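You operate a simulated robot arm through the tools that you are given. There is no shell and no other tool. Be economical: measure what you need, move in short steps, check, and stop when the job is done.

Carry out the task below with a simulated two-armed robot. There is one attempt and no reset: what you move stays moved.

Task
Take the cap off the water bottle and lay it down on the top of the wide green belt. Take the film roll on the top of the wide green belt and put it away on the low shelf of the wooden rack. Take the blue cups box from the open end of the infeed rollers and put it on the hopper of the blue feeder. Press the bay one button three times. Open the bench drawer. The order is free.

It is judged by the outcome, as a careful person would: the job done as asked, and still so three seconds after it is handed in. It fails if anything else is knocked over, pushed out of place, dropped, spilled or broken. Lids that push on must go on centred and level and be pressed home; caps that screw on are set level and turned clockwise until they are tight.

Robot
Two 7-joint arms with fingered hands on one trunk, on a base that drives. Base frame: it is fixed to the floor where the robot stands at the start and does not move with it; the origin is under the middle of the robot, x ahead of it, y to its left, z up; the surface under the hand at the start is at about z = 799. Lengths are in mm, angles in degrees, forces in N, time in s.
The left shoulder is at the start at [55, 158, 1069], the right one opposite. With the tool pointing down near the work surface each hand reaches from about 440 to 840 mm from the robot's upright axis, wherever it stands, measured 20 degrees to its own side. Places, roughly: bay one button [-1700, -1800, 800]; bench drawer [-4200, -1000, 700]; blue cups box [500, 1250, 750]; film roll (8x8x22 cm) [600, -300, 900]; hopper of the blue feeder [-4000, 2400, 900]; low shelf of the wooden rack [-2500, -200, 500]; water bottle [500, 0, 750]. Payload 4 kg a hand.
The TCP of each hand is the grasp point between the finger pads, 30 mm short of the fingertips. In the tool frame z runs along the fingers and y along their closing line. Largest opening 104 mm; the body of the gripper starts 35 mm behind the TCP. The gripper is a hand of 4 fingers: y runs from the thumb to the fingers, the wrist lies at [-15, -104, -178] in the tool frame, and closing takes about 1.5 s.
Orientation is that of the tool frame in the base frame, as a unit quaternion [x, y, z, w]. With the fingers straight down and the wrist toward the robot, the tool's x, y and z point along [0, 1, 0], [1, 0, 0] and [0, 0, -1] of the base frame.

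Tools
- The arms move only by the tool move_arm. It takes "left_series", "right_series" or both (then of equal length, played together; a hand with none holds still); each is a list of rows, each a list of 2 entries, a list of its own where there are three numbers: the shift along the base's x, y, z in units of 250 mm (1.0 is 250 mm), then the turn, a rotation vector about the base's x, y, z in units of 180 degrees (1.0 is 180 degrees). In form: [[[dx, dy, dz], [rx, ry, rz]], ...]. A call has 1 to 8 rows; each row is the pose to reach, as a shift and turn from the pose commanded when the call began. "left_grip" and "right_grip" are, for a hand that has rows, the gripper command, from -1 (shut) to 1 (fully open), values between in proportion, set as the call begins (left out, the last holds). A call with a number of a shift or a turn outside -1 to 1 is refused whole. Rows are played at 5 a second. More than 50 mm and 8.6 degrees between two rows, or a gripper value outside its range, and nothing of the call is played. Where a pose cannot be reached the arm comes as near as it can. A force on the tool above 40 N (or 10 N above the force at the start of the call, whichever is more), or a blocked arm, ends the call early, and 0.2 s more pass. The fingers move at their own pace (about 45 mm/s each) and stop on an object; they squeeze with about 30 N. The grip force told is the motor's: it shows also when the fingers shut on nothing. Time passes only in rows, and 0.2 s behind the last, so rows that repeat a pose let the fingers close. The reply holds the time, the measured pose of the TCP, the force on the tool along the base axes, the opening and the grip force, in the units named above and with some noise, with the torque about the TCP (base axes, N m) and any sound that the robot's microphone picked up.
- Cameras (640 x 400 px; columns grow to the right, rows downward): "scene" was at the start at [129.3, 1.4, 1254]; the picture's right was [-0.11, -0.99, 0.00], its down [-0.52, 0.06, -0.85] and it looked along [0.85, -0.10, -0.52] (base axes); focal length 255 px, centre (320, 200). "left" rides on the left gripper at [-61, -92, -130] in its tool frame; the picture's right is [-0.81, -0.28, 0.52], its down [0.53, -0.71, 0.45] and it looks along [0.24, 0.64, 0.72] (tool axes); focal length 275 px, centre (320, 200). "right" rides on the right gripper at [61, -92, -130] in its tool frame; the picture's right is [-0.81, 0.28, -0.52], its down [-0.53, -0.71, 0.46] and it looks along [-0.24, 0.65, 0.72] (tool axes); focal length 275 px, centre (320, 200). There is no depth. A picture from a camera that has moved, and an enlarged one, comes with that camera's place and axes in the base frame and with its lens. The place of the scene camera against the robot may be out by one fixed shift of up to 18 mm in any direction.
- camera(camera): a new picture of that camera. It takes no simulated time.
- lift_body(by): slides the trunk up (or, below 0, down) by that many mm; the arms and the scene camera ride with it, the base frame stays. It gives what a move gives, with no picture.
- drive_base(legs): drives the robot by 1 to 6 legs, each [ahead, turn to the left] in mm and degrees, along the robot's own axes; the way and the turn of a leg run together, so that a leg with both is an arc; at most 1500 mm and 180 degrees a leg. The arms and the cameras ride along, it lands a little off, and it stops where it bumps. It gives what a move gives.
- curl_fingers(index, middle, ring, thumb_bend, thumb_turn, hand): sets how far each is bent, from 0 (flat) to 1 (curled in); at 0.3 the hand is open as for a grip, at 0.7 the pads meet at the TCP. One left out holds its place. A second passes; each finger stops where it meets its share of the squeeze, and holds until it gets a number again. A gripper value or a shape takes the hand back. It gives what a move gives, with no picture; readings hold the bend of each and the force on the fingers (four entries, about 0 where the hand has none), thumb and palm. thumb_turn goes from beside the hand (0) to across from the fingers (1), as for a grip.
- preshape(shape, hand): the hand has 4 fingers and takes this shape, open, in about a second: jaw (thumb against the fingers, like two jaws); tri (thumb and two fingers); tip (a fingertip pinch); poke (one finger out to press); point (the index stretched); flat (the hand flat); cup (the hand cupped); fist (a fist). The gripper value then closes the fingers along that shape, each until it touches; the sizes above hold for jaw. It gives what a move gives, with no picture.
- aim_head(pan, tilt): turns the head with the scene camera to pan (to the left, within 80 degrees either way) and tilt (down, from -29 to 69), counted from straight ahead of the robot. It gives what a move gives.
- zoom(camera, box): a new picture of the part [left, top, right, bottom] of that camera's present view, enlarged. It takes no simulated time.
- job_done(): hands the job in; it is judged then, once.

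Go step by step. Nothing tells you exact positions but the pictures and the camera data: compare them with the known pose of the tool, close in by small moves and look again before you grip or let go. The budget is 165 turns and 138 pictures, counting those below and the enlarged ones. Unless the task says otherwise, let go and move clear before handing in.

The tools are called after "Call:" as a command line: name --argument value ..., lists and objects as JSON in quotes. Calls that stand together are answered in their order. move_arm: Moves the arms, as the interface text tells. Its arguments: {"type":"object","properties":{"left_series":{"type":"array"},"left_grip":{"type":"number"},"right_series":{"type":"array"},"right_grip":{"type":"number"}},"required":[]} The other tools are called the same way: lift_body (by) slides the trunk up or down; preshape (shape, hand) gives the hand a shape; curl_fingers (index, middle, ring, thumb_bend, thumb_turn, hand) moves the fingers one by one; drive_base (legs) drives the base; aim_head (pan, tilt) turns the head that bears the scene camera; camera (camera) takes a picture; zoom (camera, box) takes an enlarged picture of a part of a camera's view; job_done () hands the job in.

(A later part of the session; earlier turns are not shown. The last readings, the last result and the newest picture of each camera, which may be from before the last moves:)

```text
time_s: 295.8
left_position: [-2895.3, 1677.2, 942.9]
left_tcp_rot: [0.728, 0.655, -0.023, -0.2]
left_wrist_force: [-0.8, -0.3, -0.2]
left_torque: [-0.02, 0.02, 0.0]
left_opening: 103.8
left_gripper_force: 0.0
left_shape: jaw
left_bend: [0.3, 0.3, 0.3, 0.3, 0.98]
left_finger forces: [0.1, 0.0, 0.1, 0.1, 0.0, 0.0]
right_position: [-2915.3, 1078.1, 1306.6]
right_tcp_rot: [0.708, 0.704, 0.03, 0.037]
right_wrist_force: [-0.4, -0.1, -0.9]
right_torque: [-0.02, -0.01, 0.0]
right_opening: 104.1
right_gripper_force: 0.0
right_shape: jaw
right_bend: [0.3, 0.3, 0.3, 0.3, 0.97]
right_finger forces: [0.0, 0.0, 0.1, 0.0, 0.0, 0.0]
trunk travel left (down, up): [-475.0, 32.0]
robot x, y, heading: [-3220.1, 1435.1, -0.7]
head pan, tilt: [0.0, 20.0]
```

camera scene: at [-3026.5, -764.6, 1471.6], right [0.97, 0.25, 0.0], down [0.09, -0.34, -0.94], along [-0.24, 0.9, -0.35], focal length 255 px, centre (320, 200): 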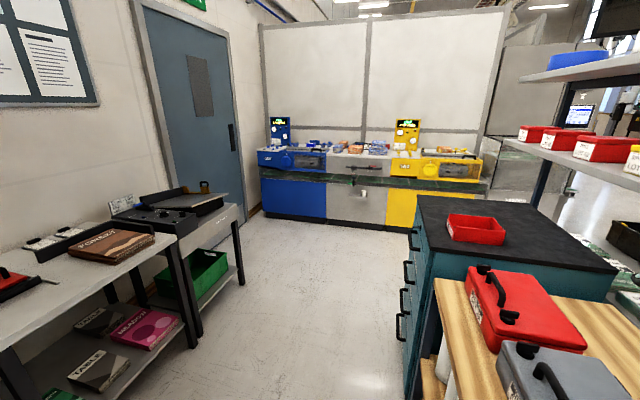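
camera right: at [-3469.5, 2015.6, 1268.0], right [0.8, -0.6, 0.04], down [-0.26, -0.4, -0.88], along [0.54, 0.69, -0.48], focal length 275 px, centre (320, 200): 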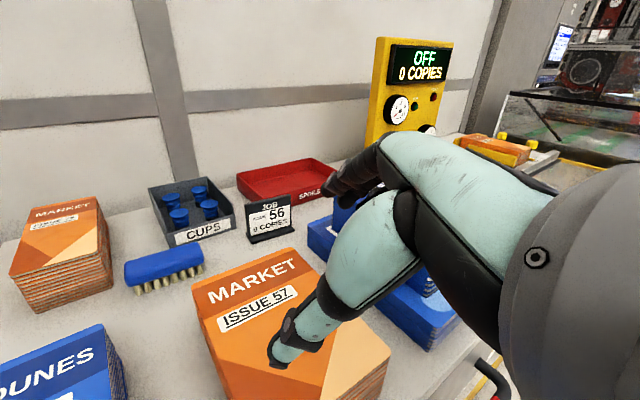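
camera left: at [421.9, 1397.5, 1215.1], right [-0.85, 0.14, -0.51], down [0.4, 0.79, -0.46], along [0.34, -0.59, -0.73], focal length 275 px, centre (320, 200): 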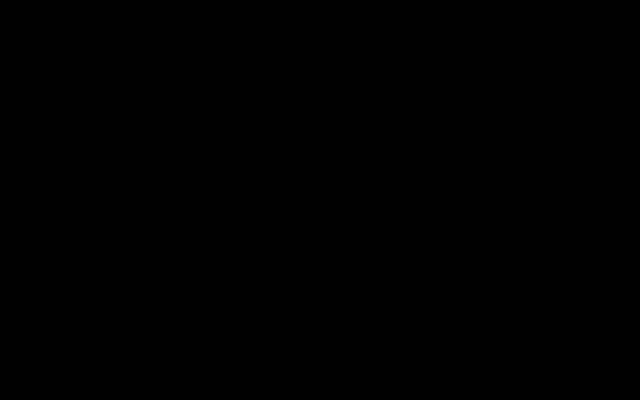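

Call:
drive_base --legs '[[1500, 0], [1000, 0], [0, -90], [1400, 0], [500, 0]]'

Call:
aim_head --pan -30 --tilt 18

Call:
camera --camera "scene"

```text
time_s: 323.0
left_position: [-474.6, -803.3, 936.6]
left_tcp_rot: [0.976, -0.056, 0.124, -0.17]
left_wrist_force: [-0.5, 0.1, 1.0]
left_torque: [-0.02, 0.03, 0.01]
left_opening: 103.9
left_gripper_force: 0.1
left_shape: jaw
left_bend: [0.3, 0.3, 0.3, 0.3, 0.98]
left_finger forces: [0.0, 0.1, 0.0, 0.0, 0.0, 0.0]
right_position: [-1070.1, -778.3, 1311.5]
right_tcp_rot: [0.999, -0.003, -0.005, 0.054]
right_wrist_force: [-0.2, 0.2, -0.3]
right_torque: [0.02, 0.0, -0.03]
right_opening: 104.1
right_gripper_force: 0.2
right_shape: jaw
right_bend: [0.3, 0.3, 0.3, 0.3, 0.97]
right_finger forces: [0.0, 0.0, 0.1, 0.0, 0.0, 0.0]
trunk travel left (down, up): [-475.0, 32.0]
robot x, y, heading: [-717.7, -494.1, -90.8]
head pan, tilt: [0.0, 20.0]
```

```text
time_s: 323.9
left_position: [-476.8, -794.3, 928.7]
left_tcp_rot: [0.973, -0.062, 0.122, -0.185]
left_wrist_force: [-0.7, -0.4, -0.3]
left_torque: [0.0, -0.02, 0.0]
left_opening: 104.0
left_gripper_force: 0.1
left_shape: jaw
left_bend: [0.3, 0.3, 0.3, 0.3, 0.98]
left_finger forces: [0.0, 0.0, 0.1, 0.0, 0.1, 0.0]
right_position: [-1071.1, -764.5, 1313.2]
right_tcp_rot: [0.998, -0.003, -0.005, 0.06]
right_wrist_force: [0.2, -0.4, 0.9]
right_torque: [0.0, 0.01, -0.01]
right_opening: 104.2
right_gripper_force: 0.0
right_shape: jaw
right_bend: [0.3, 0.3, 0.3, 0.3, 0.97]
right_finger forces: [0.0, 0.1, 0.1, 0.1, 0.0, 0.0]
trunk travel left (down, up): [-475.0, 32.0]
robot x, y, heading: [-714.3, -491.6, -90.6]
head pan, tilt: [-30.0, 18.0]
```

```text
8 pictures are left
camera scene: at [-770.9, -611.4, 1475.0], right [-0.86, 0.51, 0.01], down [0.16, 0.28, -0.95], along [-0.48, -0.82, -0.32], focal length 255 px, centre (320, 200)
```

scene: 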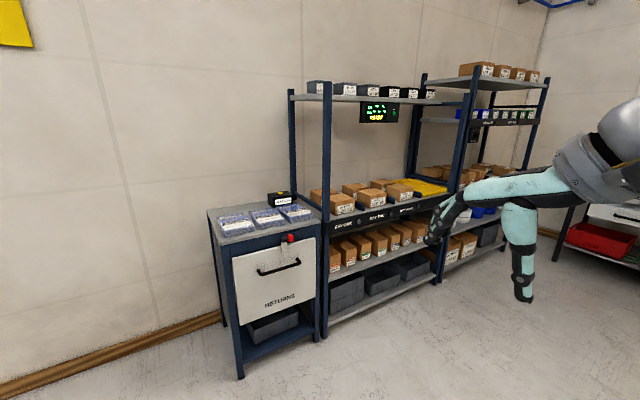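

The racks along the south wall have bay labels on the black shelf strip. I'll zoom in to find the button.

Call:
zoom --camera "scene" --box '[300, 170, 460, 270]'

```text
4.00 times, centred on (380, 220) of scene
camera zoom: at [-770.9, -611.4, 1475.0], right [-0.86, 0.51, 0.01], down [0.16, 0.28, -0.95], along [-0.48, -0.82, -0.32], focal length 1020 px, centre (80, 120)
```

zoom: 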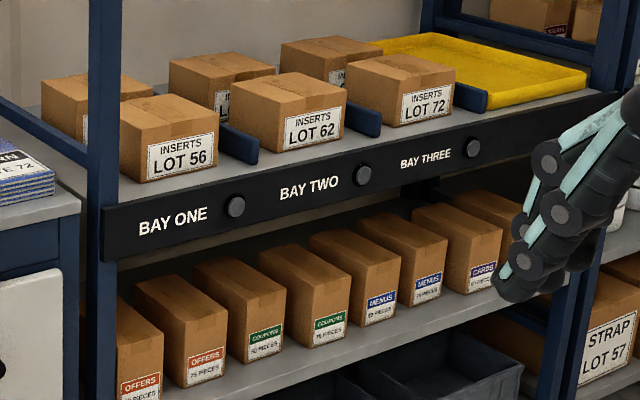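

The bay one button is on the black strip, at about (-1783, -1803, 797), facing the aisle. I'll drive in front of it.

Call:
drive_base --legs '[[0, -51.8], [1080, 0], [0, 52.4]]'

Call:
lift_body --by -150

```text
time_s: 335.2
left_position: [-1314.4, -1466.1, 932.9]
left_tcp_rot: [0.976, -0.041, 0.122, -0.176]
left_wrist_force: [-0.2, 0.3, 0.5]
left_torque: [0.02, -0.01, 0.0]
left_opening: 104.2
left_gripper_force: 0.1
left_shape: jaw
left_bend: [0.3, 0.3, 0.3, 0.3, 0.98]
left_finger forces: [0.0, 0.1, 0.0, 0.0, 0.0, 0.0]
right_position: [-1910.8, -1445.9, 1312.6]
right_tcp_rot: [0.998, 0.013, -0.004, 0.059]
right_wrist_force: [0.1, 0.5, -0.3]
right_torque: [0.01, 0.01, 0.02]
right_opening: 103.7
right_gripper_force: 0.1
right_shape: jaw
right_bend: [0.3, 0.3, 0.3, 0.3, 0.97]
right_finger forces: [0.0, 0.1, 0.0, 0.0, 0.0, 0.0]
trunk travel left (down, up): [-475.0, 32.0]
robot x, y, heading: [-1565.0, -1163.2, -88.6]
head pan, tilt: [-30.0, 18.0]
```

```text
time_s: 337.0
left_position: [-1317.5, -1452.7, 785.9]
left_tcp_rot: [0.974, -0.046, 0.119, -0.187]
left_wrist_force: [0.4, -0.5, 0.2]
left_torque: [0.02, -0.02, 0.03]
left_opening: 104.0
left_gripper_force: 0.1
left_shape: jaw
left_bend: [0.3, 0.3, 0.3, 0.3, 0.98]
left_finger forces: [0.0, 0.1, 0.0, 0.0, 0.1, 0.1]
right_position: [-1909.5, -1430.5, 1172.7]
right_tcp_rot: [0.998, 0.011, -0.005, 0.066]
right_wrist_force: [-0.9, -0.9, 0.2]
right_torque: [0.04, -0.01, -0.02]
right_opening: 103.8
right_gripper_force: 0.0
right_shape: jaw
right_bend: [0.3, 0.3, 0.3, 0.3, 0.97]
right_finger forces: [0.0, 0.0, 0.1, 0.0, 0.1, 0.0]
trunk travel left (down, up): [-325.0, 182.0]
robot x, y, heading: [-1568.6, -1164.0, -88.9]
head pan, tilt: [-30.0, 18.0]
```

Call:
move_arm --right_series '[[[0.063, -0.06, -0.12], [-0.025, 0, 0]], [[0.126, -0.12, -0.24], [-0.05, 0, 0]], [[0.189, -0.18, -0.36], [-0.075, 0, 0]], [[0.252, -0.24, -0.48], [-0.1, 0, 0]], [[0.315, -0.3, -0.6], [-0.125, 0, 0]], [[0.378, -0.36, -0.72], [-0.15, 0, 0]], [[0.441, -0.42, -0.85], [-0.175, 0, 0]], [[0.504, -0.48, -0.97], [-0.194, 0, 0]]]' --right_grip -1

Call:
move_arm --right_series '[[[0, -0.12, -0.08], [0, 0, 0]], [[0, -0.24, -0.16], [0, 0, 0]], [[0, -0.36, -0.24], [0, 0, 0]], [[0, -0.5, -0.36], [0, 0, 0]], [[0, -0.5, -0.42], [0, 0, 0]], [[0, -0.5, -0.42], [0, 0, 0]]]'

Call:
zoom --camera "scene" --box '[180, 150, 420, 390]'

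```text
time_s: 338.8
left_position: [-1314.2, -1453.3, 784.0]
left_tcp_rot: [0.973, -0.046, 0.123, -0.191]
left_wrist_force: [0.9, -1.0, 0.0]
left_torque: [0.03, 0.01, -0.01]
left_opening: 103.9
left_gripper_force: 0.1
left_shape: jaw
left_bend: [0.3, 0.3, 0.3, 0.3, 0.98]
left_finger forces: [0.0, 0.1, 0.0, 0.0, 0.0, 0.0]
right_position: [-1885.6, -1634.7, 1007.5]
right_tcp_rot: [0.959, 0.011, -0.007, 0.282]
right_wrist_force: [0.1, 0.0, -0.6]
right_torque: [-0.03, 0.01, -0.03]
right_opening: 0.3
right_gripper_force: 30.1
right_shape: jaw
right_bend: [0.7, 0.7, 0.7, 0.48, 1.0]
right_finger forces: [0.0, 0.0, 0.0, 0.0, 0.1, 0.0]
right hand out of reach, approached as far as the arm can: row 1, 2, 3, 4, 5, 6, 7, 8
trunk travel left (down, up): [-325.0, 182.0]
robot x, y, heading: [-1563.8, -1163.7, -88.8]
head pan, tilt: [-30.0, 18.0]
```

```text
time_s: 340.2
left_position: [-1312.6, -1449.0, 784.4]
left_tcp_rot: [0.973, -0.045, 0.123, -0.192]
left_wrist_force: [0.0, -0.2, -0.8]
left_torque: [-0.02, 0.02, -0.03]
left_opening: 104.1
left_gripper_force: 0.1
left_shape: jaw
left_bend: [0.3, 0.3, 0.3, 0.3, 0.98]
left_finger forces: [0.0, 0.0, 0.0, 0.0, 0.1, 0.1]
right_position: [-1888.3, -1757.2, 905.5]
right_tcp_rot: [0.958, 0.011, -0.007, 0.286]
right_wrist_force: [-0.6, 1.9, 15.2]
right_torque: [-0.21, 0.11, 0.01]
right_opening: 0.0
right_gripper_force: 30.3
right_shape: jaw
right_bend: [0.7, 0.7, 0.7, 0.49, 1.0]
right_finger forces: [0.0, 0.0, 0.0, 0.0, 0.0, 0.1]
right hand out of reach, approached as far as the arm can: row 1
trunk travel left (down, up): [-325.0, 182.0]
robot x, y, heading: [-1567.0, -1164.6, -88.7]
head pan, tilt: [-30.0, 18.0]
```

```text
1.67 times, centred on (300, 270) of scene
camera zoom: at [-1617.2, -1279.7, 1333.3], right [-0.88, 0.48, 0.01], down [0.15, 0.28, -0.95], along [-0.46, -0.83, -0.32], focal length 425 px, centre (353, 83)
```

zoom: 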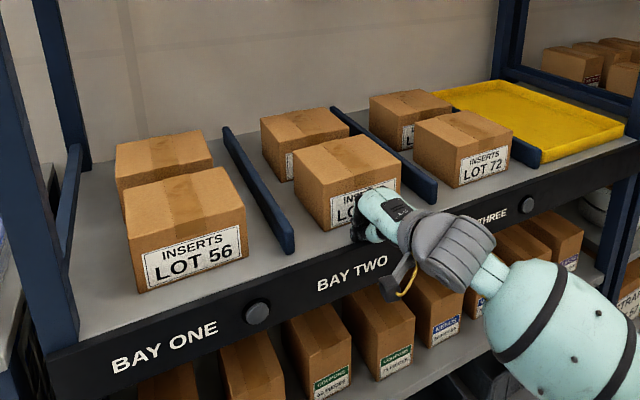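

The hand drifted over to the LOT 62 box and touched the shelf, so I'll withdraw straight back at once. With two views the button is at about (-1726, -1758, 830).

Call:
move_arm --right_series '[[[0, 0.06, 0.05], [0, 0, 0]], [[0, 0.2, 0.08], [0, 0, 0]], [[0, 0.36, 0.08], [0, 0, 0]], [[0.1, 0.5, 0.04], [0, 0, 0]], [[0.24, 0.52, -0.02], [0, 0, 0]], [[0.38, 0.52, -0.1], [0, 0, 0]], [[0.52, 0.52, -0.18], [0, 0, 0]], [[0.65, 0.52, -0.22], [0, 0, 0]]]'

Call:
zoom --camera "scene" --box '[160, 150, 400, 390]'

```text
time_s: 342.0
left_position: [-1315.3, -1448.8, 783.2]
left_tcp_rot: [0.972, -0.046, 0.124, -0.194]
left_wrist_force: [-0.1, -0.3, 0.6]
left_torque: [0.02, 0.02, 0.02]
left_opening: 104.0
left_gripper_force: 0.1
left_shape: jaw
left_bend: [0.3, 0.3, 0.3, 0.3, 0.98]
left_finger forces: [0.0, 0.1, 0.0, 0.1, 0.0, 0.0]
right_position: [-1856.7, -1631.3, 907.6]
right_tcp_rot: [0.96, 0.012, -0.005, 0.281]
right_wrist_force: [-0.1, 0.5, -0.5]
right_torque: [0.0, 0.01, 0.02]
right_opening: 0.0
right_gripper_force: 29.7
right_shape: jaw
right_bend: [0.7, 0.7, 0.7, 0.49, 1.0]
right_finger forces: [0.1, 0.0, 0.0, 0.0, 0.0, 0.0]
right hand out of reach, approached as far as the arm can: row 5, 6, 7, 8
trunk travel left (down, up): [-325.0, 182.0]
robot x, y, heading: [-1564.4, -1164.5, -88.9]
head pan, tilt: [-30.0, 18.0]
```

```text
1.67 times, centred on (280, 270) of scene
camera zoom: at [-1618.5, -1281.5, 1332.8], right [-0.88, 0.48, 0.01], down [0.15, 0.28, -0.95], along [-0.46, -0.83, -0.32], focal length 425 px, centre (387, 83)
```

zoom: 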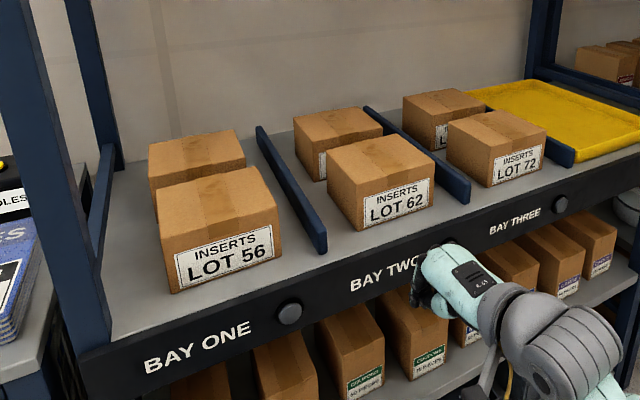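

The boxes are undisturbed. The right arm won't move further inward here, so I'll turn the base left by 14° to bring the hand in line with the button, then lower it.

Call:
drive_base --legs '[[0, 14]]'

Call:
move_arm --right_series '[[[0, 0, -0.06], [0, 0, 0]], [[0, 0, -0.12], [0, 0, 0]], [[0, 0, -0.18], [0, 0, 0]], [[0, 0, -0.23], [0, 0, 0]], [[0, 0, -0.23], [0, 0, 0]]]'

```text
time_s: 343.3
left_position: [-1251.2, -1379.9, 781.4]
left_tcp_rot: [0.969, 0.078, 0.099, -0.212]
left_wrist_force: [0.1, 0.0, -0.4]
left_torque: [0.0, 0.02, 0.02]
left_opening: 103.8
left_gripper_force: 0.1
left_shape: jaw
left_bend: [0.3, 0.3, 0.3, 0.3, 0.98]
left_finger forces: [0.0, 0.0, 0.0, 0.1, 0.0, 0.1]
right_position: [-1735.4, -1687.9, 908.2]
right_tcp_rot: [0.951, 0.13, 0.029, 0.28]
right_wrist_force: [0.5, -1.0, 0.6]
right_torque: [0.0, 0.05, 0.0]
right_opening: 0.0
right_gripper_force: 29.9
right_shape: jaw
right_bend: [0.7, 0.7, 0.7, 0.49, 1.0]
right_finger forces: [0.0, 0.0, 0.0, 0.0, 0.0, 0.1]
trunk travel left (down, up): [-325.0, 182.0]
robot x, y, heading: [-1568.3, -1164.7, -74.8]
head pan, tilt: [-30.0, 18.0]
```

```text
time_s: 344.5
left_position: [-1251.9, -1375.6, 779.6]
left_tcp_rot: [0.969, 0.075, 0.1, -0.213]
left_wrist_force: [-0.8, -0.2, 0.3]
left_torque: [0.01, 0.02, 0.01]
left_opening: 104.0
left_gripper_force: 0.1
left_shape: jaw
left_bend: [0.3, 0.3, 0.3, 0.3, 0.98]
left_finger forces: [0.1, 0.1, 0.1, 0.1, 0.0, 0.0]
right_position: [-1746.4, -1680.6, 856.7]
right_tcp_rot: [0.949, 0.132, 0.032, 0.284]
right_wrist_force: [-0.2, -0.7, 0.1]
right_torque: [-0.01, -0.02, 0.01]
right_opening: 0.3
right_gripper_force: 30.3
right_shape: jaw
right_bend: [0.7, 0.7, 0.7, 0.49, 1.0]
right_finger forces: [0.0, 0.0, 0.1, 0.0, 0.0, 0.1]
right hand out of reach, approached as far as the arm can: row 3, 4, 5
trunk travel left (down, up): [-325.0, 182.0]
robot x, y, heading: [-1568.2, -1164.8, -74.8]
head pan, tilt: [-30.0, 18.0]
```

Aligned. I'll press forward slowly, watching force and sound.

Call:
move_arm --right_series '[[[0.03, -0.06, -0.03], [0, 0, 0]], [[0.03, -0.12, -0.03], [0, 0, 0]], [[0.03, -0.16, -0.03], [0, 0, 0]], [[0.03, -0.2, -0.03], [0, 0, 0]], [[0.03, -0.24, -0.03], [0, 0, 0]], [[0.03, -0.28, -0.03], [0, 0, 0]]]'

```text
time_s: 345.9
left_position: [-1258.2, -1362.2, 779.2]
left_tcp_rot: [0.969, 0.073, 0.101, -0.214]
left_wrist_force: [0.1, 1.4, 0.1]
left_torque: [-0.03, -0.02, 0.01]
left_opening: 104.0
left_gripper_force: 0.1
left_shape: jaw
left_bend: [0.3, 0.3, 0.3, 0.3, 0.98]
left_finger forces: [0.0, 0.0, 0.0, 0.0, 0.0, 0.0]
right_position: [-1743.5, -1726.7, 856.0]
right_tcp_rot: [0.948, 0.131, 0.033, 0.29]
right_wrist_force: [0.1, -0.2, 0.5]
right_torque: [0.03, -0.03, 0.01]
right_opening: 0.0
right_gripper_force: 30.0
right_shape: jaw
right_bend: [0.7, 0.7, 0.7, 0.49, 1.0]
right_finger forces: [0.0, 0.0, 0.0, 0.0, 0.0, 0.0]
right hand out of reach, approached as far as the arm can: row 1
trunk travel left (down, up): [-325.0, 182.0]
robot x, y, heading: [-1569.3, -1168.1, -75.0]
head pan, tilt: [-30.0, 18.0]
heard: click
stopped in row 6 (right hand): the force on the tool passed its limit at 42 N (the readings are from after the stop); the commanded pose is now the measured one
```

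A click: first press registered. I'll retreat fully, then press again.

Call:
move_arm --right_series '[[[0, 0.06, 0], [0, 0, 0]], [[0, 0.12, 0], [0, 0, 0]], [[0, 0.12, 0], [0, 0, 0]]]'

Call:
move_arm --right_series '[[[0, -0.06, 0], [0, 0, 0]], [[0, -0.1, 0], [0, 0, 0]], [[0, -0.13, 0], [0, 0, 0]], [[0, -0.16, 0], [0, 0, 0]], [[0, -0.19, 0], [0, 0, 0]], [[0, -0.22, 0], [0, 0, 0]], [[0, -0.25, 0], [0, 0, 0]]]'

```text
time_s: 346.6
left_position: [-1255.2, -1371.3, 772.4]
left_tcp_rot: [0.967, 0.069, 0.099, -0.223]
left_wrist_force: [-0.4, -0.1, -0.4]
left_torque: [0.02, 0.0, 0.01]
left_opening: 104.2
left_gripper_force: 0.1
left_shape: jaw
left_bend: [0.3, 0.3, 0.3, 0.3, 0.98]
left_finger forces: [0.0, 0.0, 0.1, 0.1, 0.0, 0.0]
right_position: [-1742.1, -1704.9, 853.0]
right_tcp_rot: [0.949, 0.133, 0.034, 0.285]
right_wrist_force: [-0.4, -0.4, 1.1]
right_torque: [0.02, 0.0, -0.01]
right_opening: 0.2
right_gripper_force: 29.9
right_shape: jaw
right_bend: [0.7, 0.7, 0.7, 0.49, 1.0]
right_finger forces: [0.0, 0.0, 0.0, 0.0, 0.1, 0.0]
trunk travel left (down, up): [-325.0, 182.0]
robot x, y, heading: [-1566.6, -1164.6, -74.9]
head pan, tilt: [-30.0, 18.0]
```

```text
time_s: 347.7
left_position: [-1258.6, -1359.8, 771.5]
left_tcp_rot: [0.967, 0.066, 0.101, -0.223]
left_wrist_force: [-1.0, 0.1, 0.8]
left_torque: [-0.02, 0.0, 0.0]
left_opening: 103.7
left_gripper_force: 0.1
left_shape: jaw
left_bend: [0.3, 0.3, 0.3, 0.3, 0.98]
left_finger forces: [0.0, 0.0, 0.0, 0.1, 0.0, 0.1]
right_position: [-1744.1, -1729.2, 858.4]
right_tcp_rot: [0.947, 0.133, 0.035, 0.291]
right_wrist_force: [0.8, 0.4, 0.0]
right_torque: [0.02, -0.01, 0.01]
right_opening: 0.0
right_gripper_force: 29.8
right_shape: jaw
right_bend: [0.7, 0.7, 0.7, 0.5, 1.0]
right_finger forces: [0.0, 0.1, 0.0, 0.0, 0.0, 0.0]
trunk travel left (down, up): [-325.0, 182.0]
robot x, y, heading: [-1571.2, -1165.0, -74.7]
head pan, tilt: [-30.0, 18.0]
heard: click
stopped in row 5 (right hand): the force on the tool passed its limit at 43 N (the readings are from after the stop); the commanded pose is now the measured one
```

Second click. Now the third press.

Call:
move_arm --right_series '[[[0, 0.06, 0], [0, 0, 0]], [[0, 0.12, -0.01], [0, 0, 0]], [[0, 0.12, -0.01], [0, 0, 0]]]'

Call:
move_arm --right_series '[[[0, -0.06, 0], [0, 0, 0]], [[0, -0.1, 0], [0, 0, 0]], [[0, -0.13, 0], [0, 0, 0]], [[0, -0.16, 0], [0, 0, 0]], [[0, -0.19, 0], [0, 0, 0]], [[0, -0.22, 0], [0, 0, 0]], [[0, -0.25, 0], [0, 0, 0]]]'

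```text
time_s: 348.5
left_position: [-1258.0, -1362.1, 767.3]
left_tcp_rot: [0.966, 0.064, 0.099, -0.231]
left_wrist_force: [-0.2, 0.1, -0.1]
left_torque: [0.03, -0.02, -0.02]
left_opening: 103.9
left_gripper_force: 0.2
left_shape: jaw
left_bend: [0.3, 0.3, 0.3, 0.3, 0.98]
left_finger forces: [0.0, 0.1, 0.0, 0.0, 0.0, 0.0]
right_position: [-1743.0, -1700.8, 853.9]
right_tcp_rot: [0.947, 0.133, 0.035, 0.29]
right_wrist_force: [0.1, 1.2, 0.2]
right_torque: [0.01, 0.03, -0.01]
right_opening: 0.1
right_gripper_force: 30.6
right_shape: jaw
right_bend: [0.7, 0.7, 0.7, 0.5, 1.0]
right_finger forces: [0.1, 0.1, 0.0, 0.1, 0.0, 0.0]
trunk travel left (down, up): [-325.0, 182.0]
robot x, y, heading: [-1569.3, -1164.7, -74.6]
head pan, tilt: [-30.0, 18.0]
```

```text
time_s: 349.9
left_position: [-1265.2, -1322.9, 764.1]
left_tcp_rot: [0.963, 0.069, 0.093, -0.243]
left_wrist_force: [0.3, 0.6, -1.3]
left_torque: [-0.01, -0.04, 0.0]
left_opening: 103.8
left_gripper_force: 0.1
left_shape: jaw
left_bend: [0.3, 0.3, 0.3, 0.3, 0.98]
left_finger forces: [0.1, 0.1, 0.0, 0.0, 0.0, 0.0]
right_position: [-1744.0, -1741.7, 864.3]
right_tcp_rot: [0.944, 0.136, 0.036, 0.297]
right_wrist_force: [-24.6, 98.3, 29.3]
right_torque: [-1.26, 0.17, -1.15]
right_opening: 0.0
right_gripper_force: 29.9
right_shape: jaw
right_bend: [0.7, 0.7, 0.7, 0.5, 1.0]
right_finger forces: [0.1, 57.8, 22.5, 0.0, 0.0, 0.0]
trunk travel left (down, up): [-325.0, 182.0]
robot x, y, heading: [-1564.1, -1161.6, -75.0]
head pan, tilt: [-30.0, 18.0]
heard: click
stopped in row 7 (right hand): the force on the tool passed its limit at 57 N (the readings are from after the stop); the commanded pose is now the measured one
```

Third click. I'll retreat right away and verify with the display.

Call:
move_arm --right_series '[[[0, 0.08, 0], [0, 0, 0]], [[0, 0.2, 0], [0, 0, 0]], [[0, 0.36, 0.05], [0, 0, 0]], [[0, 0.5, 0.15], [0, 0, 0]], [[0, 0.6, 0.25], [0, 0, 0]]]'

Call:
aim_head --pan -25 --tilt 5

Call:
camera --camera "scene"

```text
time_s: 351.1
left_position: [-1261.1, -1342.1, 762.3]
left_tcp_rot: [0.962, 0.067, 0.096, -0.247]
left_wrist_force: [0.7, 0.0, 0.0]
left_torque: [-0.01, -0.02, 0.01]
left_opening: 103.9
left_gripper_force: 0.1
left_shape: jaw
left_bend: [0.3, 0.3, 0.3, 0.3, 0.98]
left_finger forces: [0.0, 0.1, 0.1, 0.0, 0.1, 0.0]
right_position: [-1749.1, -1649.8, 880.3]
right_tcp_rot: [0.948, 0.133, 0.035, 0.286]
right_wrist_force: [-0.3, 0.5, 0.0]
right_torque: [-0.03, -0.01, -0.02]
right_opening: 0.0
right_gripper_force: 29.8
right_shape: jaw
right_bend: [0.7, 0.7, 0.7, 0.51, 1.0]
right_finger forces: [0.1, 0.0, 0.1, 0.0, 0.1, 0.0]
right hand out of reach, approached as far as the arm can: row 4, 5
trunk travel left (down, up): [-325.0, 182.0]
robot x, y, heading: [-1567.9, -1165.9, -75.0]
head pan, tilt: [-30.0, 18.0]
```

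```text
time_s: 351.9
left_position: [-1259.4, -1349.9, 757.2]
left_tcp_rot: [0.961, 0.064, 0.096, -0.251]
left_wrist_force: [0.5, 0.7, -0.2]
left_torque: [-0.01, -0.01, 0.0]
left_opening: 104.1
left_gripper_force: 0.0
left_shape: jaw
left_bend: [0.3, 0.3, 0.3, 0.3, 0.98]
left_finger forces: [0.0, 0.1, 0.1, 0.0, 0.0, 0.0]
right_position: [-1748.4, -1651.3, 879.2]
right_tcp_rot: [0.948, 0.134, 0.036, 0.285]
right_wrist_force: [1.2, -1.0, -0.1]
right_torque: [0.02, 0.02, -0.04]
right_opening: 0.1
right_gripper_force: 30.2
right_shape: jaw
right_bend: [0.7, 0.7, 0.7, 0.51, 1.0]
right_finger forces: [0.0, 0.0, 0.1, 0.1, 0.0, 0.0]
trunk travel left (down, up): [-325.0, 182.0]
robot x, y, heading: [-1565.7, -1161.7, -74.7]
head pan, tilt: [-25.0, 5.0]
```

```text
4 pictures are left
camera scene: at [-1577.5, -1291.6, 1350.6], right [-0.98, 0.17, 0.01], down [0.01, 0.1, -0.99], along [-0.17, -0.98, -0.1], focal length 255 px, centre (320, 200)
```

scene: 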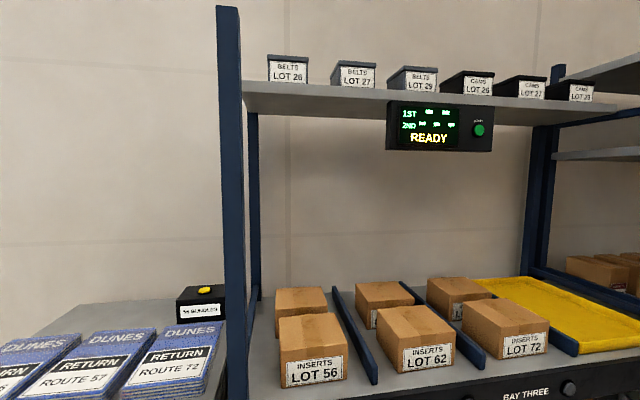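

All three clicks were heard and everything on the shelf is in place. Now the film roll: I'll back off, raise the trunk, restore the right hand to pointing down, and drive back to the belt.

Call:
drive_base --legs '[[-250, 0]]'

Call:
lift_body --by 300

Call:
move_arm --right_series '[[[0, 0, 0], [0.0362, 0.0096, -0.0008]], [[0, 0, 0], [0.0724, 0.0192, -0.0016]], [[0, 0, 0], [0.1086, 0.0288, -0.0024]], [[0, 0, 0], [0.1448, 0.0384, -0.0032]], [[0, 0, 0], [0.181, 0.048, -0.004]]]' --right_grip 1

Call:
drive_base --legs '[[0, 110.5], [1500, 0], [78, 0], [0, -35.8]]'

```text
time_s: 353.8
left_position: [-1331.3, -1080.5, 751.7]
left_tcp_rot: [0.957, 0.065, 0.09, -0.269]
left_wrist_force: [-0.5, 0.0, -0.2]
left_torque: [0.01, -0.02, 0.03]
left_opening: 104.2
left_gripper_force: 0.0
left_shape: jaw
left_bend: [0.3, 0.3, 0.3, 0.3, 0.98]
left_finger forces: [0.0, 0.0, 0.0, 0.1, 0.0, 0.0]
right_position: [-1815.1, -1407.7, 880.3]
right_tcp_rot: [0.948, 0.134, 0.035, 0.286]
right_wrist_force: [0.2, 1.6, 0.3]
right_torque: [-0.02, 0.02, 0.04]
right_opening: 0.0
right_gripper_force: 29.5
right_shape: jaw
right_bend: [0.7, 0.7, 0.7, 0.51, 1.0]
right_finger forces: [0.0, 0.1, 0.1, 0.0, 0.0, 0.0]
trunk travel left (down, up): [-325.0, 182.0]
robot x, y, heading: [-1634.0, -922.6, -75.2]
head pan, tilt: [-25.0, 5.0]
```

```text
time_s: 355.7
left_position: [-1311.7, -1148.5, 961.0]
left_tcp_rot: [0.973, 0.073, 0.109, -0.191]
left_wrist_force: [-0.7, -0.1, 0.0]
left_torque: [0.02, -0.01, -0.03]
left_opening: 103.9
left_gripper_force: 0.1
left_shape: jaw
left_bend: [0.3, 0.3, 0.3, 0.3, 0.98]
left_finger forces: [0.0, 0.0, 0.0, 0.0, 0.1, 0.1]
right_position: [-1817.2, -1402.6, 1054.6]
right_tcp_rot: [0.949, 0.133, 0.035, 0.283]
right_wrist_force: [0.7, 0.4, 0.6]
right_torque: [-0.01, -0.01, -0.01]
right_opening: 0.1
right_gripper_force: 29.9
right_shape: jaw
right_bend: [0.7, 0.7, 0.7, 0.51, 1.0]
right_finger forces: [0.0, 0.0, 0.1, 0.1, 0.1, 0.1]
right hand out of reach, approached as far as the arm can: row 1
trunk travel left (down, up): [-506.0, 0.0]
robot x, y, heading: [-1631.2, -918.7, -74.7]
head pan, tilt: [-25.0, 5.0]
stopped: the arm was blocked; the commanded pose is now the measured one
```

```text
time_s: 356.9
left_position: [-1312.9, -1150.6, 961.4]
left_tcp_rot: [0.973, 0.072, 0.108, -0.192]
left_wrist_force: [0.2, -0.5, 0.3]
left_torque: [-0.05, -0.02, -0.01]
left_opening: 103.8
left_gripper_force: 0.0
left_shape: jaw
left_bend: [0.3, 0.3, 0.3, 0.3, 0.98]
left_finger forces: [0.0, 0.1, 0.1, 0.1, 0.0, 0.0]
right_position: [-1814.1, -1405.6, 1057.0]
right_tcp_rot: [0.991, 0.133, -0.001, -0.002]
right_wrist_force: [-0.3, 0.3, -0.5]
right_torque: [0.0, -0.03, -0.01]
right_opening: 103.8
right_gripper_force: 0.0
right_shape: jaw
right_bend: [0.3, 0.3, 0.3, 0.3, 0.98]
right_finger forces: [0.0, 0.1, 0.1, 0.2, 0.0, 0.0]
right hand out of reach, approached as far as the arm can: row 1, 2
trunk travel left (down, up): [-506.0, 0.0]
robot x, y, heading: [-1630.0, -923.2, -75.1]
head pan, tilt: [-25.0, 5.0]
```

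```text
time_s: 358.8
left_position: [-1242.8, -1086.5, 951.0]
left_tcp_rot: [0.95, 0.207, 0.078, -0.219]
left_wrist_force: [-0.3, 0.5, 0.2]
left_torque: [-0.01, -0.06, -0.02]
left_opening: 103.6
left_gripper_force: 0.0
left_shape: jaw
left_bend: [0.3, 0.3, 0.3, 0.3, 0.98]
left_finger forces: [0.0, 0.0, 0.0, 0.0, 0.0, 0.0]
right_position: [-1676.8, -1435.9, 1067.3]
right_tcp_rot: [0.963, 0.268, 0.0, 0.013]
right_wrist_force: [-0.7, 0.1, 0.6]
right_torque: [0.01, 0.01, -0.01]
right_opening: 103.9
right_gripper_force: 0.0
right_shape: jaw
right_bend: [0.3, 0.3, 0.3, 0.3, 0.98]
right_finger forces: [0.0, 0.1, 0.1, 0.0, 0.0, 0.0]
trunk travel left (down, up): [-506.0, 0.0]
robot x, y, heading: [-1628.1, -951.2, -64.5]
head pan, tilt: [-25.0, 5.0]
stopped in leg 1: the robot was blocked; the commanded pose is now the measured one
```

The base turn is being stopped by the left arm, which sits at its limits. I'll work the left hand out forward into a normal pose.

Call:
move_arm --left_series '[[[0.03, -0.07, 0.04], [-0.02, 0.0025, 0]], [[0.06, -0.14, 0.08], [-0.04, 0.005, 0]], [[0.1, -0.22, 0.13], [-0.06, 0.0075, 0]], [[0.14, -0.3, 0.18], [-0.08, 0.01, 0]], [[0.18, -0.38, 0.24], [-0.1, 0.0125, 0]], [[0.23, -0.48, 0.3], [-0.12, 0.015, 0]], [[0.28, -0.58, 0.36], [-0.135, 0.017, 0]], [[0.33, -0.68, 0.42], [-0.149, 0.019, 0]]]'

```text
time_s: 359.8
left_position: [-1256.3, -1093.2, 947.8]
left_tcp_rot: [0.962, 0.198, 0.009, -0.187]
left_wrist_force: [-0.3, -0.2, -0.2]
left_torque: [0.01, 0.01, 0.01]
left_opening: 103.8
left_gripper_force: 0.2
left_shape: jaw
left_bend: [0.3, 0.3, 0.3, 0.3, 0.98]
left_finger forces: [0.0, 0.1, 0.0, 0.0, 0.1, 0.0]
left hand out of reach, approached as far as the arm can: row 1, 2
right_position: [-1683.5, -1425.4, 1072.8]
right_tcp_rot: [0.964, 0.265, 0.001, 0.016]
right_wrist_force: [0.3, 0.1, -0.1]
right_torque: [0.01, 0.01, -0.04]
right_opening: 103.9
right_gripper_force: 0.1
right_shape: jaw
right_bend: [0.3, 0.3, 0.3, 0.3, 0.98]
right_finger forces: [0.1, 0.0, 0.0, 0.0, 0.1, 0.1]
trunk travel left (down, up): [-506.0, 0.0]
robot x, y, heading: [-1625.1, -948.6, -64.6]
head pan, tilt: [-25.0, 5.0]
stopped in row 4 (left hand): the arm was blocked; the commanded pose is now the measured one
```

Call:
move_arm --left_series '[[[0.08, 0.04, 0], [0, 0, 0]], [[0.16, 0.08, 0], [0, 0, 0]], [[0.26, 0.12, 0], [0, 0, 0]], [[0.36, 0.17, 0], [0, 0, 0]], [[0.46, 0.22, 0], [0, 0, 0]], [[0.56, 0.26, 0], [0, 0, 0]]]'

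```text
time_s: 360.5
left_position: [-1204.3, -990.4, 933.9]
left_tcp_rot: [0.943, 0.191, 0.051, -0.268]
left_wrist_force: [0.9, 0.0, 0.1]
left_torque: [-0.02, 0.02, -0.01]
left_opening: 103.9
left_gripper_force: 0.1
left_shape: jaw
left_bend: [0.3, 0.3, 0.3, 0.3, 0.98]
left_finger forces: [0.0, 0.1, 0.0, 0.0, 0.0, 0.0]
left hand out of reach, approached as far as the arm can: row 1
right_position: [-1693.5, -1423.4, 1068.8]
right_tcp_rot: [0.968, 0.25, -0.003, 0.008]
right_wrist_force: [-0.2, 0.9, 0.0]
right_torque: [-0.05, 0.01, 0.02]
right_opening: 103.9
right_gripper_force: 0.0
right_shape: jaw
right_bend: [0.3, 0.3, 0.3, 0.3, 0.98]
right_finger forces: [0.0, 0.1, 0.0, 0.0, 0.0, 0.0]
trunk travel left (down, up): [-506.0, 0.0]
robot x, y, heading: [-1623.9, -950.2, -64.8]
head pan, tilt: [-25.0, 5.0]
stopped in row 3 (left hand): the arm was blocked; the commanded pose is now the measured one
```

Call:
move_arm --left_series '[[[0.04, 0.02, 0.08], [0, 0, 0]], [[0.08, 0.04, 0.18], [0, 0, 0]], [[0.12, 0.06, 0.3], [0, 0, 0]], [[0.16, 0.08, 0.42], [0, 0, 0]], [[0.2, 0.08, 0.56], [0, 0, 0]], [[0.22, 0.08, 0.7], [0, 0, 0]]]'

Call:
drive_base --legs '[[0, 50]]'

```text
time_s: 361.2
left_position: [-1187.2, -804.4, 955.4]
left_tcp_rot: [0.85, 0.188, 0.074, -0.487]
left_wrist_force: [0.5, 0.4, -0.5]
left_torque: [-0.02, 0.0, 0.01]
left_opening: 104.2
left_gripper_force: 0.1
left_shape: jaw
left_bend: [0.3, 0.3, 0.3, 0.3, 0.98]
left_finger forces: [0.1, 0.0, 0.0, 0.0, 0.1, 0.0]
left hand out of reach, approached as far as the arm can: row 1, 2, 3
right_position: [-1702.4, -1421.3, 1065.3]
right_tcp_rot: [0.972, 0.234, -0.006, -0.002]
right_wrist_force: [0.2, 0.3, 0.0]
right_torque: [-0.05, -0.01, -0.03]
right_opening: 103.8
right_gripper_force: 0.0
right_shape: jaw
right_bend: [0.3, 0.3, 0.3, 0.3, 0.98]
right_finger forces: [0.0, 0.0, 0.0, 0.1, 0.0, 0.0]
trunk travel left (down, up): [-506.0, 0.0]
robot x, y, heading: [-1626.3, -949.9, -64.8]
head pan, tilt: [-25.0, 5.0]
stopped in row 3 (left hand): the arm was blocked; the commanded pose is now the measured one
```

```text
time_s: 362.9
left_position: [-1254.0, -659.8, 955.2]
left_tcp_rot: [0.806, 0.328, -0.003, -0.492]
left_wrist_force: [-0.2, -0.2, -0.3]
left_torque: [-0.03, -0.03, 0.02]
left_opening: 104.0
left_gripper_force: 0.0
left_shape: jaw
left_bend: [0.3, 0.3, 0.3, 0.3, 0.98]
left_finger forces: [0.0, 0.0, 0.1, 0.0, 0.1, 0.1]
right_position: [-1553.4, -1427.3, 1068.3]
right_tcp_rot: [0.923, 0.385, -0.005, -0.005]
right_wrist_force: [-0.1, -0.3, 0.4]
right_torque: [0.0, -0.02, -0.03]
right_opening: 104.0
right_gripper_force: 0.1
right_shape: jaw
right_bend: [0.3, 0.3, 0.3, 0.3, 0.97]
right_finger forces: [0.0, 0.0, 0.0, 0.0, 0.0, 0.0]
trunk travel left (down, up): [-506.0, 0.0]
robot x, y, heading: [-1625.3, -960.4, -49.1]
head pan, tilt: [-25.0, 5.0]
stopped in leg 1: the robot was blocked; the commanded pose is now the measured one
```

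I'll spend one picture to see what is at the left side.

Call:
aim_head --pan 75 --tilt 35

Call:
camera --camera "scene"

```text
time_s: 364.6
left_position: [-1255.5, -659.3, 954.6]
left_tcp_rot: [0.806, 0.328, -0.002, -0.493]
left_wrist_force: [0.0, -0.7, -1.2]
left_torque: [0.02, 0.03, -0.01]
left_opening: 104.0
left_gripper_force: 0.2
left_shape: jaw
left_bend: [0.3, 0.3, 0.3, 0.3, 0.98]
left_finger forces: [0.0, 0.0, 0.0, 0.0, 0.0, 0.0]
right_position: [-1553.1, -1425.2, 1069.5]
right_tcp_rot: [0.922, 0.386, -0.005, -0.005]
right_wrist_force: [-0.3, -0.6, -0.2]
right_torque: [-0.03, -0.01, -0.02]
right_opening: 103.9
right_gripper_force: 0.0
right_shape: jaw
right_bend: [0.3, 0.3, 0.3, 0.3, 0.97]
right_finger forces: [0.0, 0.0, 0.0, 0.0, 0.0, 0.0]
trunk travel left (down, up): [-506.0, 0.0]
robot x, y, heading: [-1625.9, -957.2, -49.4]
head pan, tilt: [75.0, 35.0]
```

```text
3 pictures are left
camera scene: at [-1519.1, -947.0, 1478.9], right [0.43, -0.9, -0.01], down [-0.52, -0.24, -0.82], along [0.73, 0.36, -0.58], focal length 255 px, centre (320, 200)
```

scene: 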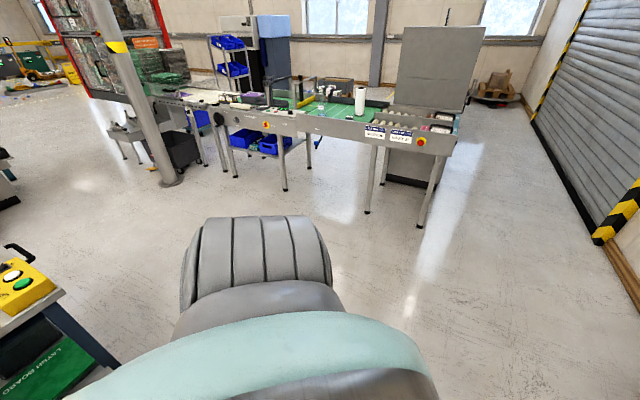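

The surroundings are clear and the belt is as I left it, so the left arm itself is the issue: its hand has folded backward. I'll pitch it forward again in place.

Call:
move_arm --left_series '[[[0, 0, 0], [-0.04, -0.0165, 0]], [[0, 0, 0], [-0.08, -0.033, 0]], [[0, 0, 0], [-0.12, -0.0495, 0]], [[0, 0, 0], [-0.16, -0.066, 0]], [[0, 0, 0], [-0.2, -0.0825, 0]], [[0, 0, 0], [-0.24, -0.099, 0]], [[0, 0, 0], [-0.28, -0.1155, 0]], [[0, 0, 0], [-0.303, -0.125, 0]]]'

```text
time_s: 366.4
left_position: [-1202.0, -656.4, 931.7]
left_tcp_rot: [0.927, 0.374, -0.008, -0.002]
left_wrist_force: [-0.6, -0.9, -0.3]
left_torque: [-0.01, 0.01, -0.03]
left_opening: 104.1
left_gripper_force: 0.0
left_shape: jaw
left_bend: [0.3, 0.3, 0.3, 0.3, 0.98]
left_finger forces: [0.0, 0.0, 0.1, 0.0, 0.0, 0.1]
left hand out of reach, approached as far as the arm can: row 1, 2, 3, 6, 7, 8
right_position: [-1553.3, -1425.8, 1069.9]
right_tcp_rot: [0.923, 0.385, -0.005, -0.005]
right_wrist_force: [-0.4, 0.5, -0.7]
right_torque: [-0.03, 0.03, -0.01]
right_opening: 104.2
right_gripper_force: 0.2
right_shape: jaw
right_bend: [0.3, 0.3, 0.3, 0.3, 0.97]
right_finger forces: [0.1, 0.0, 0.0, 0.0, 0.0, 0.1]
trunk travel left (down, up): [-506.0, 0.0]
robot x, y, heading: [-1624.1, -961.2, -49.3]
head pan, tilt: [75.0, 35.0]
```

The left hand is back to normal orientation. I'll swing it to the front in two steps.

Call:
move_arm --left_series '[[[0.006, -0.12, 0.08], [0, 0, 0]], [[0.012, -0.24, 0.16], [0, 0, 0]], [[0.018, -0.36, 0.24], [0, 0, 0]], [[0.024, -0.48, 0.32], [0, 0, 0]], [[0.03, -0.6, 0.4], [0, 0, 0]], [[0.036, -0.72, 0.48], [0, 0, 0]], [[0.042, -0.84, 0.56], [0, 0, 0]], [[0.046, -0.96, 0.64], [0, 0, 0]]]'

Call:
move_arm --left_series '[[[0.006, -0.12, 0.06], [0, 0, 0]], [[0.012, -0.24, 0.12], [0, 0, 0]], [[0.018, -0.36, 0.18], [0, 0, 0]], [[0.024, -0.48, 0.24], [0, 0, 0]], [[0.03, -0.6, 0.3], [0, 0, 0]], [[0.036, -0.72, 0.36], [0, 0, 0]], [[0.042, -0.84, 0.4], [0, 0, 0]], [[0.046, -0.96, 0.44], [0, 0, 0]]]'

Call:
drive_base --legs '[[0, 85]]'

```text
time_s: 368.2
left_position: [-1108.3, -886.9, 1079.9]
left_tcp_rot: [0.928, 0.373, -0.004, -0.001]
left_wrist_force: [0.0, -0.4, 0.4]
left_torque: [0.0, -0.03, -0.02]
left_opening: 103.9
left_gripper_force: 0.2
left_shape: jaw
left_bend: [0.3, 0.3, 0.3, 0.3, 0.98]
left_finger forces: [0.1, 0.1, 0.1, 0.0, 0.0, 0.1]
left hand out of reach, approached as far as the arm can: row 1, 2, 3, 4, 5, 6, 7, 8
right_position: [-1556.2, -1428.1, 1068.9]
right_tcp_rot: [0.923, 0.386, -0.003, -0.006]
right_wrist_force: [-1.0, 0.2, -0.2]
right_torque: [0.0, -0.01, 0.03]
right_opening: 103.7
right_gripper_force: 0.1
right_shape: jaw
right_bend: [0.3, 0.3, 0.3, 0.3, 0.97]
right_finger forces: [0.0, 0.0, 0.1, 0.1, 0.1, 0.1]
trunk travel left (down, up): [-506.0, 0.0]
robot x, y, heading: [-1626.1, -962.4, -49.4]
head pan, tilt: [75.0, 35.0]
```

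```text
time_s: 370.0
left_position: [-1092.1, -1121.0, 1189.5]
left_tcp_rot: [0.928, 0.372, -0.005, -0.001]
left_wrist_force: [-0.2, 0.2, -0.4]
left_torque: [0.02, 0.0, 0.0]
left_opening: 104.1
left_gripper_force: 0.0
left_shape: jaw
left_bend: [0.3, 0.3, 0.3, 0.3, 0.98]
left_finger forces: [0.0, 0.0, 0.0, 0.1, 0.1, 0.0]
left hand out of reach, approached as far as the arm can: row 1
right_position: [-1554.2, -1426.3, 1069.5]
right_tcp_rot: [0.922, 0.386, -0.004, -0.005]
right_wrist_force: [0.6, 0.6, 0.2]
right_torque: [0.02, -0.02, -0.01]
right_opening: 103.7
right_gripper_force: 0.1
right_shape: jaw
right_bend: [0.3, 0.3, 0.3, 0.3, 0.97]
right_finger forces: [0.1, 0.0, 0.1, 0.0, 0.0, 0.0]
trunk travel left (down, up): [-506.0, 0.0]
robot x, y, heading: [-1624.2, -961.6, -49.2]
head pan, tilt: [75.0, 35.0]
```

```text
time_s: 374.7
left_position: [-1419.6, -443.5, 1187.5]
left_tcp_rot: [0.431, 0.902, -0.005, 0.003]
left_wrist_force: [0.7, -0.7, 0.1]
left_torque: [0.01, 0.01, -0.02]
left_opening: 103.8
left_gripper_force: 0.1
left_shape: jaw
left_bend: [0.3, 0.3, 0.3, 0.3, 0.98]
left_finger forces: [0.0, 0.0, 0.0, 0.0, 0.0, 0.0]
right_position: [-1154.0, -921.4, 1075.3]
right_tcp_rot: [0.403, 0.915, -0.002, -0.001]
right_wrist_force: [-0.5, -0.1, 0.6]
right_torque: [-0.02, 0.03, -0.03]
right_opening: 103.9
right_gripper_force: 0.0
right_shape: jaw
right_bend: [0.3, 0.3, 0.3, 0.3, 0.98]
right_finger forces: [0.1, 0.1, 0.0, 0.0, 0.0, 0.0]
trunk travel left (down, up): [-506.0, 0.0]
robot x, y, heading: [-1621.4, -967.2, 36.1]
head pan, tilt: [75.0, 35.0]
```

Both arms are healthy again. Now I'll drive to the belt for the film roll.

Call:
drive_base --legs '[[1500, 0], [79, 0], [0, -36], [330, 0]]'

```text
time_s: 387.1
left_position: [455.4, 258.5, 1194.4]
left_tcp_rot: [0.691, 0.723, -0.001, 0.007]
left_wrist_force: [0.4, -1.5, 0.9]
left_torque: [0.04, -0.02, -0.01]
left_opening: 103.9
left_gripper_force: 0.1
left_shape: jaw
left_bend: [0.3, 0.3, 0.3, 0.3, 0.98]
left_finger forces: [0.0, 0.0, 0.1, 0.0, 0.1, 0.1]
right_position: [398.2, -287.2, 1076.7]
right_tcp_rot: [0.669, 0.743, -0.005, -0.007]
right_wrist_force: [0.6, -0.4, -0.7]
right_torque: [0.0, 0.06, -0.02]
right_opening: 104.0
right_gripper_force: 0.1
right_shape: jaw
right_bend: [0.3, 0.3, 0.3, 0.3, 0.98]
right_finger forces: [0.1, 0.1, 0.0, 0.0, 0.0, 0.0]
trunk travel left (down, up): [-506.0, 0.0]
robot x, y, heading: [0.6, -46.8, -0.2]
head pan, tilt: [75.0, 35.0]
```

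Call:
move_arm --right_series '[[[0.12, 0, 0.04], [0, 0, -0.01]], [[0.24, 0, 0.08], [0, 0, -0.02]], [[0.36, 0, 0.08], [0, 0, -0.03]], [[0.48, 0, 0.08], [0, 0, -0.03]], [[0.6, 0, 0.08], [0, 0, -0.03]], [[0.74, 0, 0.08], [0, 0, -0.03]], [[0.86, 0, 0.08], [0, 0, -0.03]], [[0.9, 0, 0.08], [0, 0, -0.03]]]'

Call:
camera --camera "right"

```text
time_s: 388.9
left_position: [441.2, 259.7, 1199.0]
left_tcp_rot: [0.691, 0.723, 0.003, 0.012]
left_wrist_force: [0.0, 1.6, -0.1]
left_torque: [-0.03, -0.03, 0.01]
left_opening: 104.0
left_gripper_force: 0.0
left_shape: jaw
left_bend: [0.3, 0.3, 0.3, 0.3, 0.98]
left_finger forces: [0.0, 0.0, 0.0, 0.0, 0.1, 0.0]
right_position: [611.4, -286.9, 1099.6]
right_tcp_rot: [0.703, 0.711, -0.001, -0.002]
right_wrist_force: [-0.1, -0.2, 0.3]
right_torque: [0.02, 0.0, -0.02]
right_opening: 104.0
right_gripper_force: 0.0
right_shape: jaw
right_bend: [0.3, 0.3, 0.3, 0.3, 0.98]
right_finger forces: [0.0, 0.1, 0.1, 0.0, 0.0, 0.0]
trunk travel left (down, up): [-506.0, 0.0]
robot x, y, heading: [-1.0, -49.0, -0.5]
head pan, tilt: [75.0, 35.0]
```

```text
2 pictures are left
camera right: at [521.5, -226.5, 1231.4], right [0.29, -0.81, 0.52], down [-0.71, -0.54, -0.45], along [0.64, -0.24, -0.73], focal length 275 px, centre (320, 200)
```

right: 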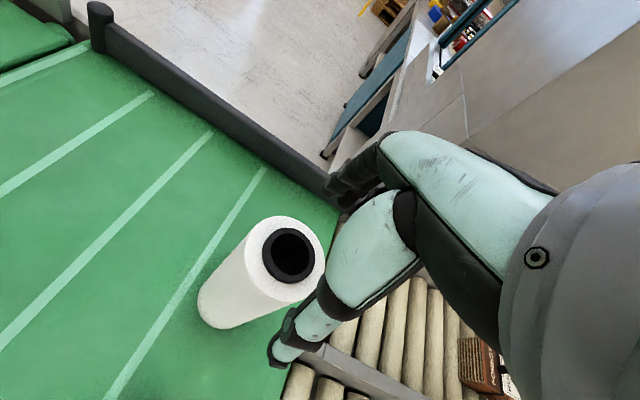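

The roll's top centre is at (627, -288). I'll centre over it, descend and grip near its top.

Call:
move_arm --right_series '[[[0.06, -0.004, 0], [0, 0, 0]], [[0.062, -0.004, -0.12], [0, 0, 0]], [[0.062, -0.004, -0.24], [0, 0, 0]], [[0.062, -0.004, -0.34], [0, 0, 0]], [[0.062, -0.004, -0.42], [0, 0, 0]], [[0.062, -0.004, -0.42], [0, 0, 0]]]'

Call:
move_arm --right_series '[[[0, 0, 0], [0, 0, 0]], [[0, 0, 0], [0, 0, 0]], [[0, 0, 0], [0, 0, 0]], [[0, 0, 0], [0, 0, 0]], [[0, 0, 0], [0, 0, 0]], [[0, 0, 0], [0, 0, 0]]]' --right_grip -1

```text
time_s: 390.3
left_position: [440.6, 260.2, 1200.4]
left_tcp_rot: [0.691, 0.723, 0.003, 0.012]
left_wrist_force: [-0.4, 0.0, 0.9]
left_torque: [0.01, -0.01, 0.02]
left_opening: 104.0
left_gripper_force: 0.0
left_shape: jaw
left_bend: [0.3, 0.3, 0.3, 0.3, 0.98]
left_finger forces: [0.0, 0.0, 0.1, 0.1, 0.0, 0.0]
right_position: [627.5, -286.9, 996.7]
right_tcp_rot: [0.702, 0.712, 0.001, -0.001]
right_wrist_force: [2.3, 1.8, 9.7]
right_torque: [0.05, -0.06, 0.02]
right_opening: 104.3
right_gripper_force: 0.0
right_shape: jaw
right_bend: [0.28, 0.3, 0.3, 0.29, 0.97]
right_finger forces: [7.5, 0.0, 0.1, 0.0, 3.7, 0.0]
trunk travel left (down, up): [-506.0, 0.0]
robot x, y, heading: [-5.2, -48.7, -0.1]
head pan, tilt: [75.0, 35.0]
```

```text
time_s: 391.7
left_position: [441.6, 258.2, 1200.0]
left_tcp_rot: [0.691, 0.722, 0.002, 0.011]
left_wrist_force: [0.3, -0.2, -1.0]
left_torque: [0.03, -0.04, -0.01]
left_opening: 104.1
left_gripper_force: 0.0
left_shape: jaw
left_bend: [0.3, 0.3, 0.3, 0.3, 0.98]
left_finger forces: [0.1, 0.0, 0.1, 0.0, 0.1, 0.0]
right_position: [627.2, -288.5, 995.7]
right_tcp_rot: [0.703, 0.711, -0.001, -0.001]
right_wrist_force: [6.8, 2.0, 9.6]
right_torque: [-0.02, -0.9, 0.1]
right_opening: 73.9
right_gripper_force: 29.6
right_shape: jaw
right_bend: [0.27, 0.37, 0.36, 0.57, 0.98]
right_finger forces: [26.3, 15.4, 3.9, 0.0, 37.0, 0.0]
trunk travel left (down, up): [-506.0, 0.0]
robot x, y, heading: [-3.0, -48.5, -0.3]
head pan, tilt: [75.0, 35.0]
```

Gripped at about 74 mm with balanced forces. I'll lift slowly.

Call:
move_arm --right_series '[[[0, 0, 0.06], [0, 0, 0]], [[0, 0, 0.16], [0, 0, 0]], [[0, 0, 0.3], [0, 0, 0]], [[0, 0, 0.46], [0, 0, 0]], [[0, 0, 0.62], [0, 0, 0]], [[0, 0, 0.78], [0, 0, 0]]]'

```text
time_s: 393.1
left_position: [442.3, 258.6, 1200.1]
left_tcp_rot: [0.691, 0.723, 0.002, 0.011]
left_wrist_force: [0.1, 0.1, -0.1]
left_torque: [-0.01, 0.03, 0.01]
left_opening: 103.9
left_gripper_force: 0.0
left_shape: jaw
left_bend: [0.3, 0.3, 0.3, 0.3, 0.98]
left_finger forces: [0.0, 0.1, 0.1, 0.0, 0.0, 0.0]
right_position: [626.5, -286.4, 1190.1]
right_tcp_rot: [0.703, 0.711, -0.001, -0.002]
right_wrist_force: [-0.2, -0.6, -6.2]
right_torque: [0.02, 0.02, -0.02]
right_opening: 73.1
right_gripper_force: 29.9
right_shape: jaw
right_bend: [0.28, 0.38, 0.38, 0.57, 0.98]
right_finger forces: [18.2, 13.8, 3.6, 0.0, 36.6, 0.0]
trunk travel left (down, up): [-506.0, 0.0]
robot x, y, heading: [-3.2, -46.1, -0.3]
head pan, tilt: [75.0, 35.0]
```

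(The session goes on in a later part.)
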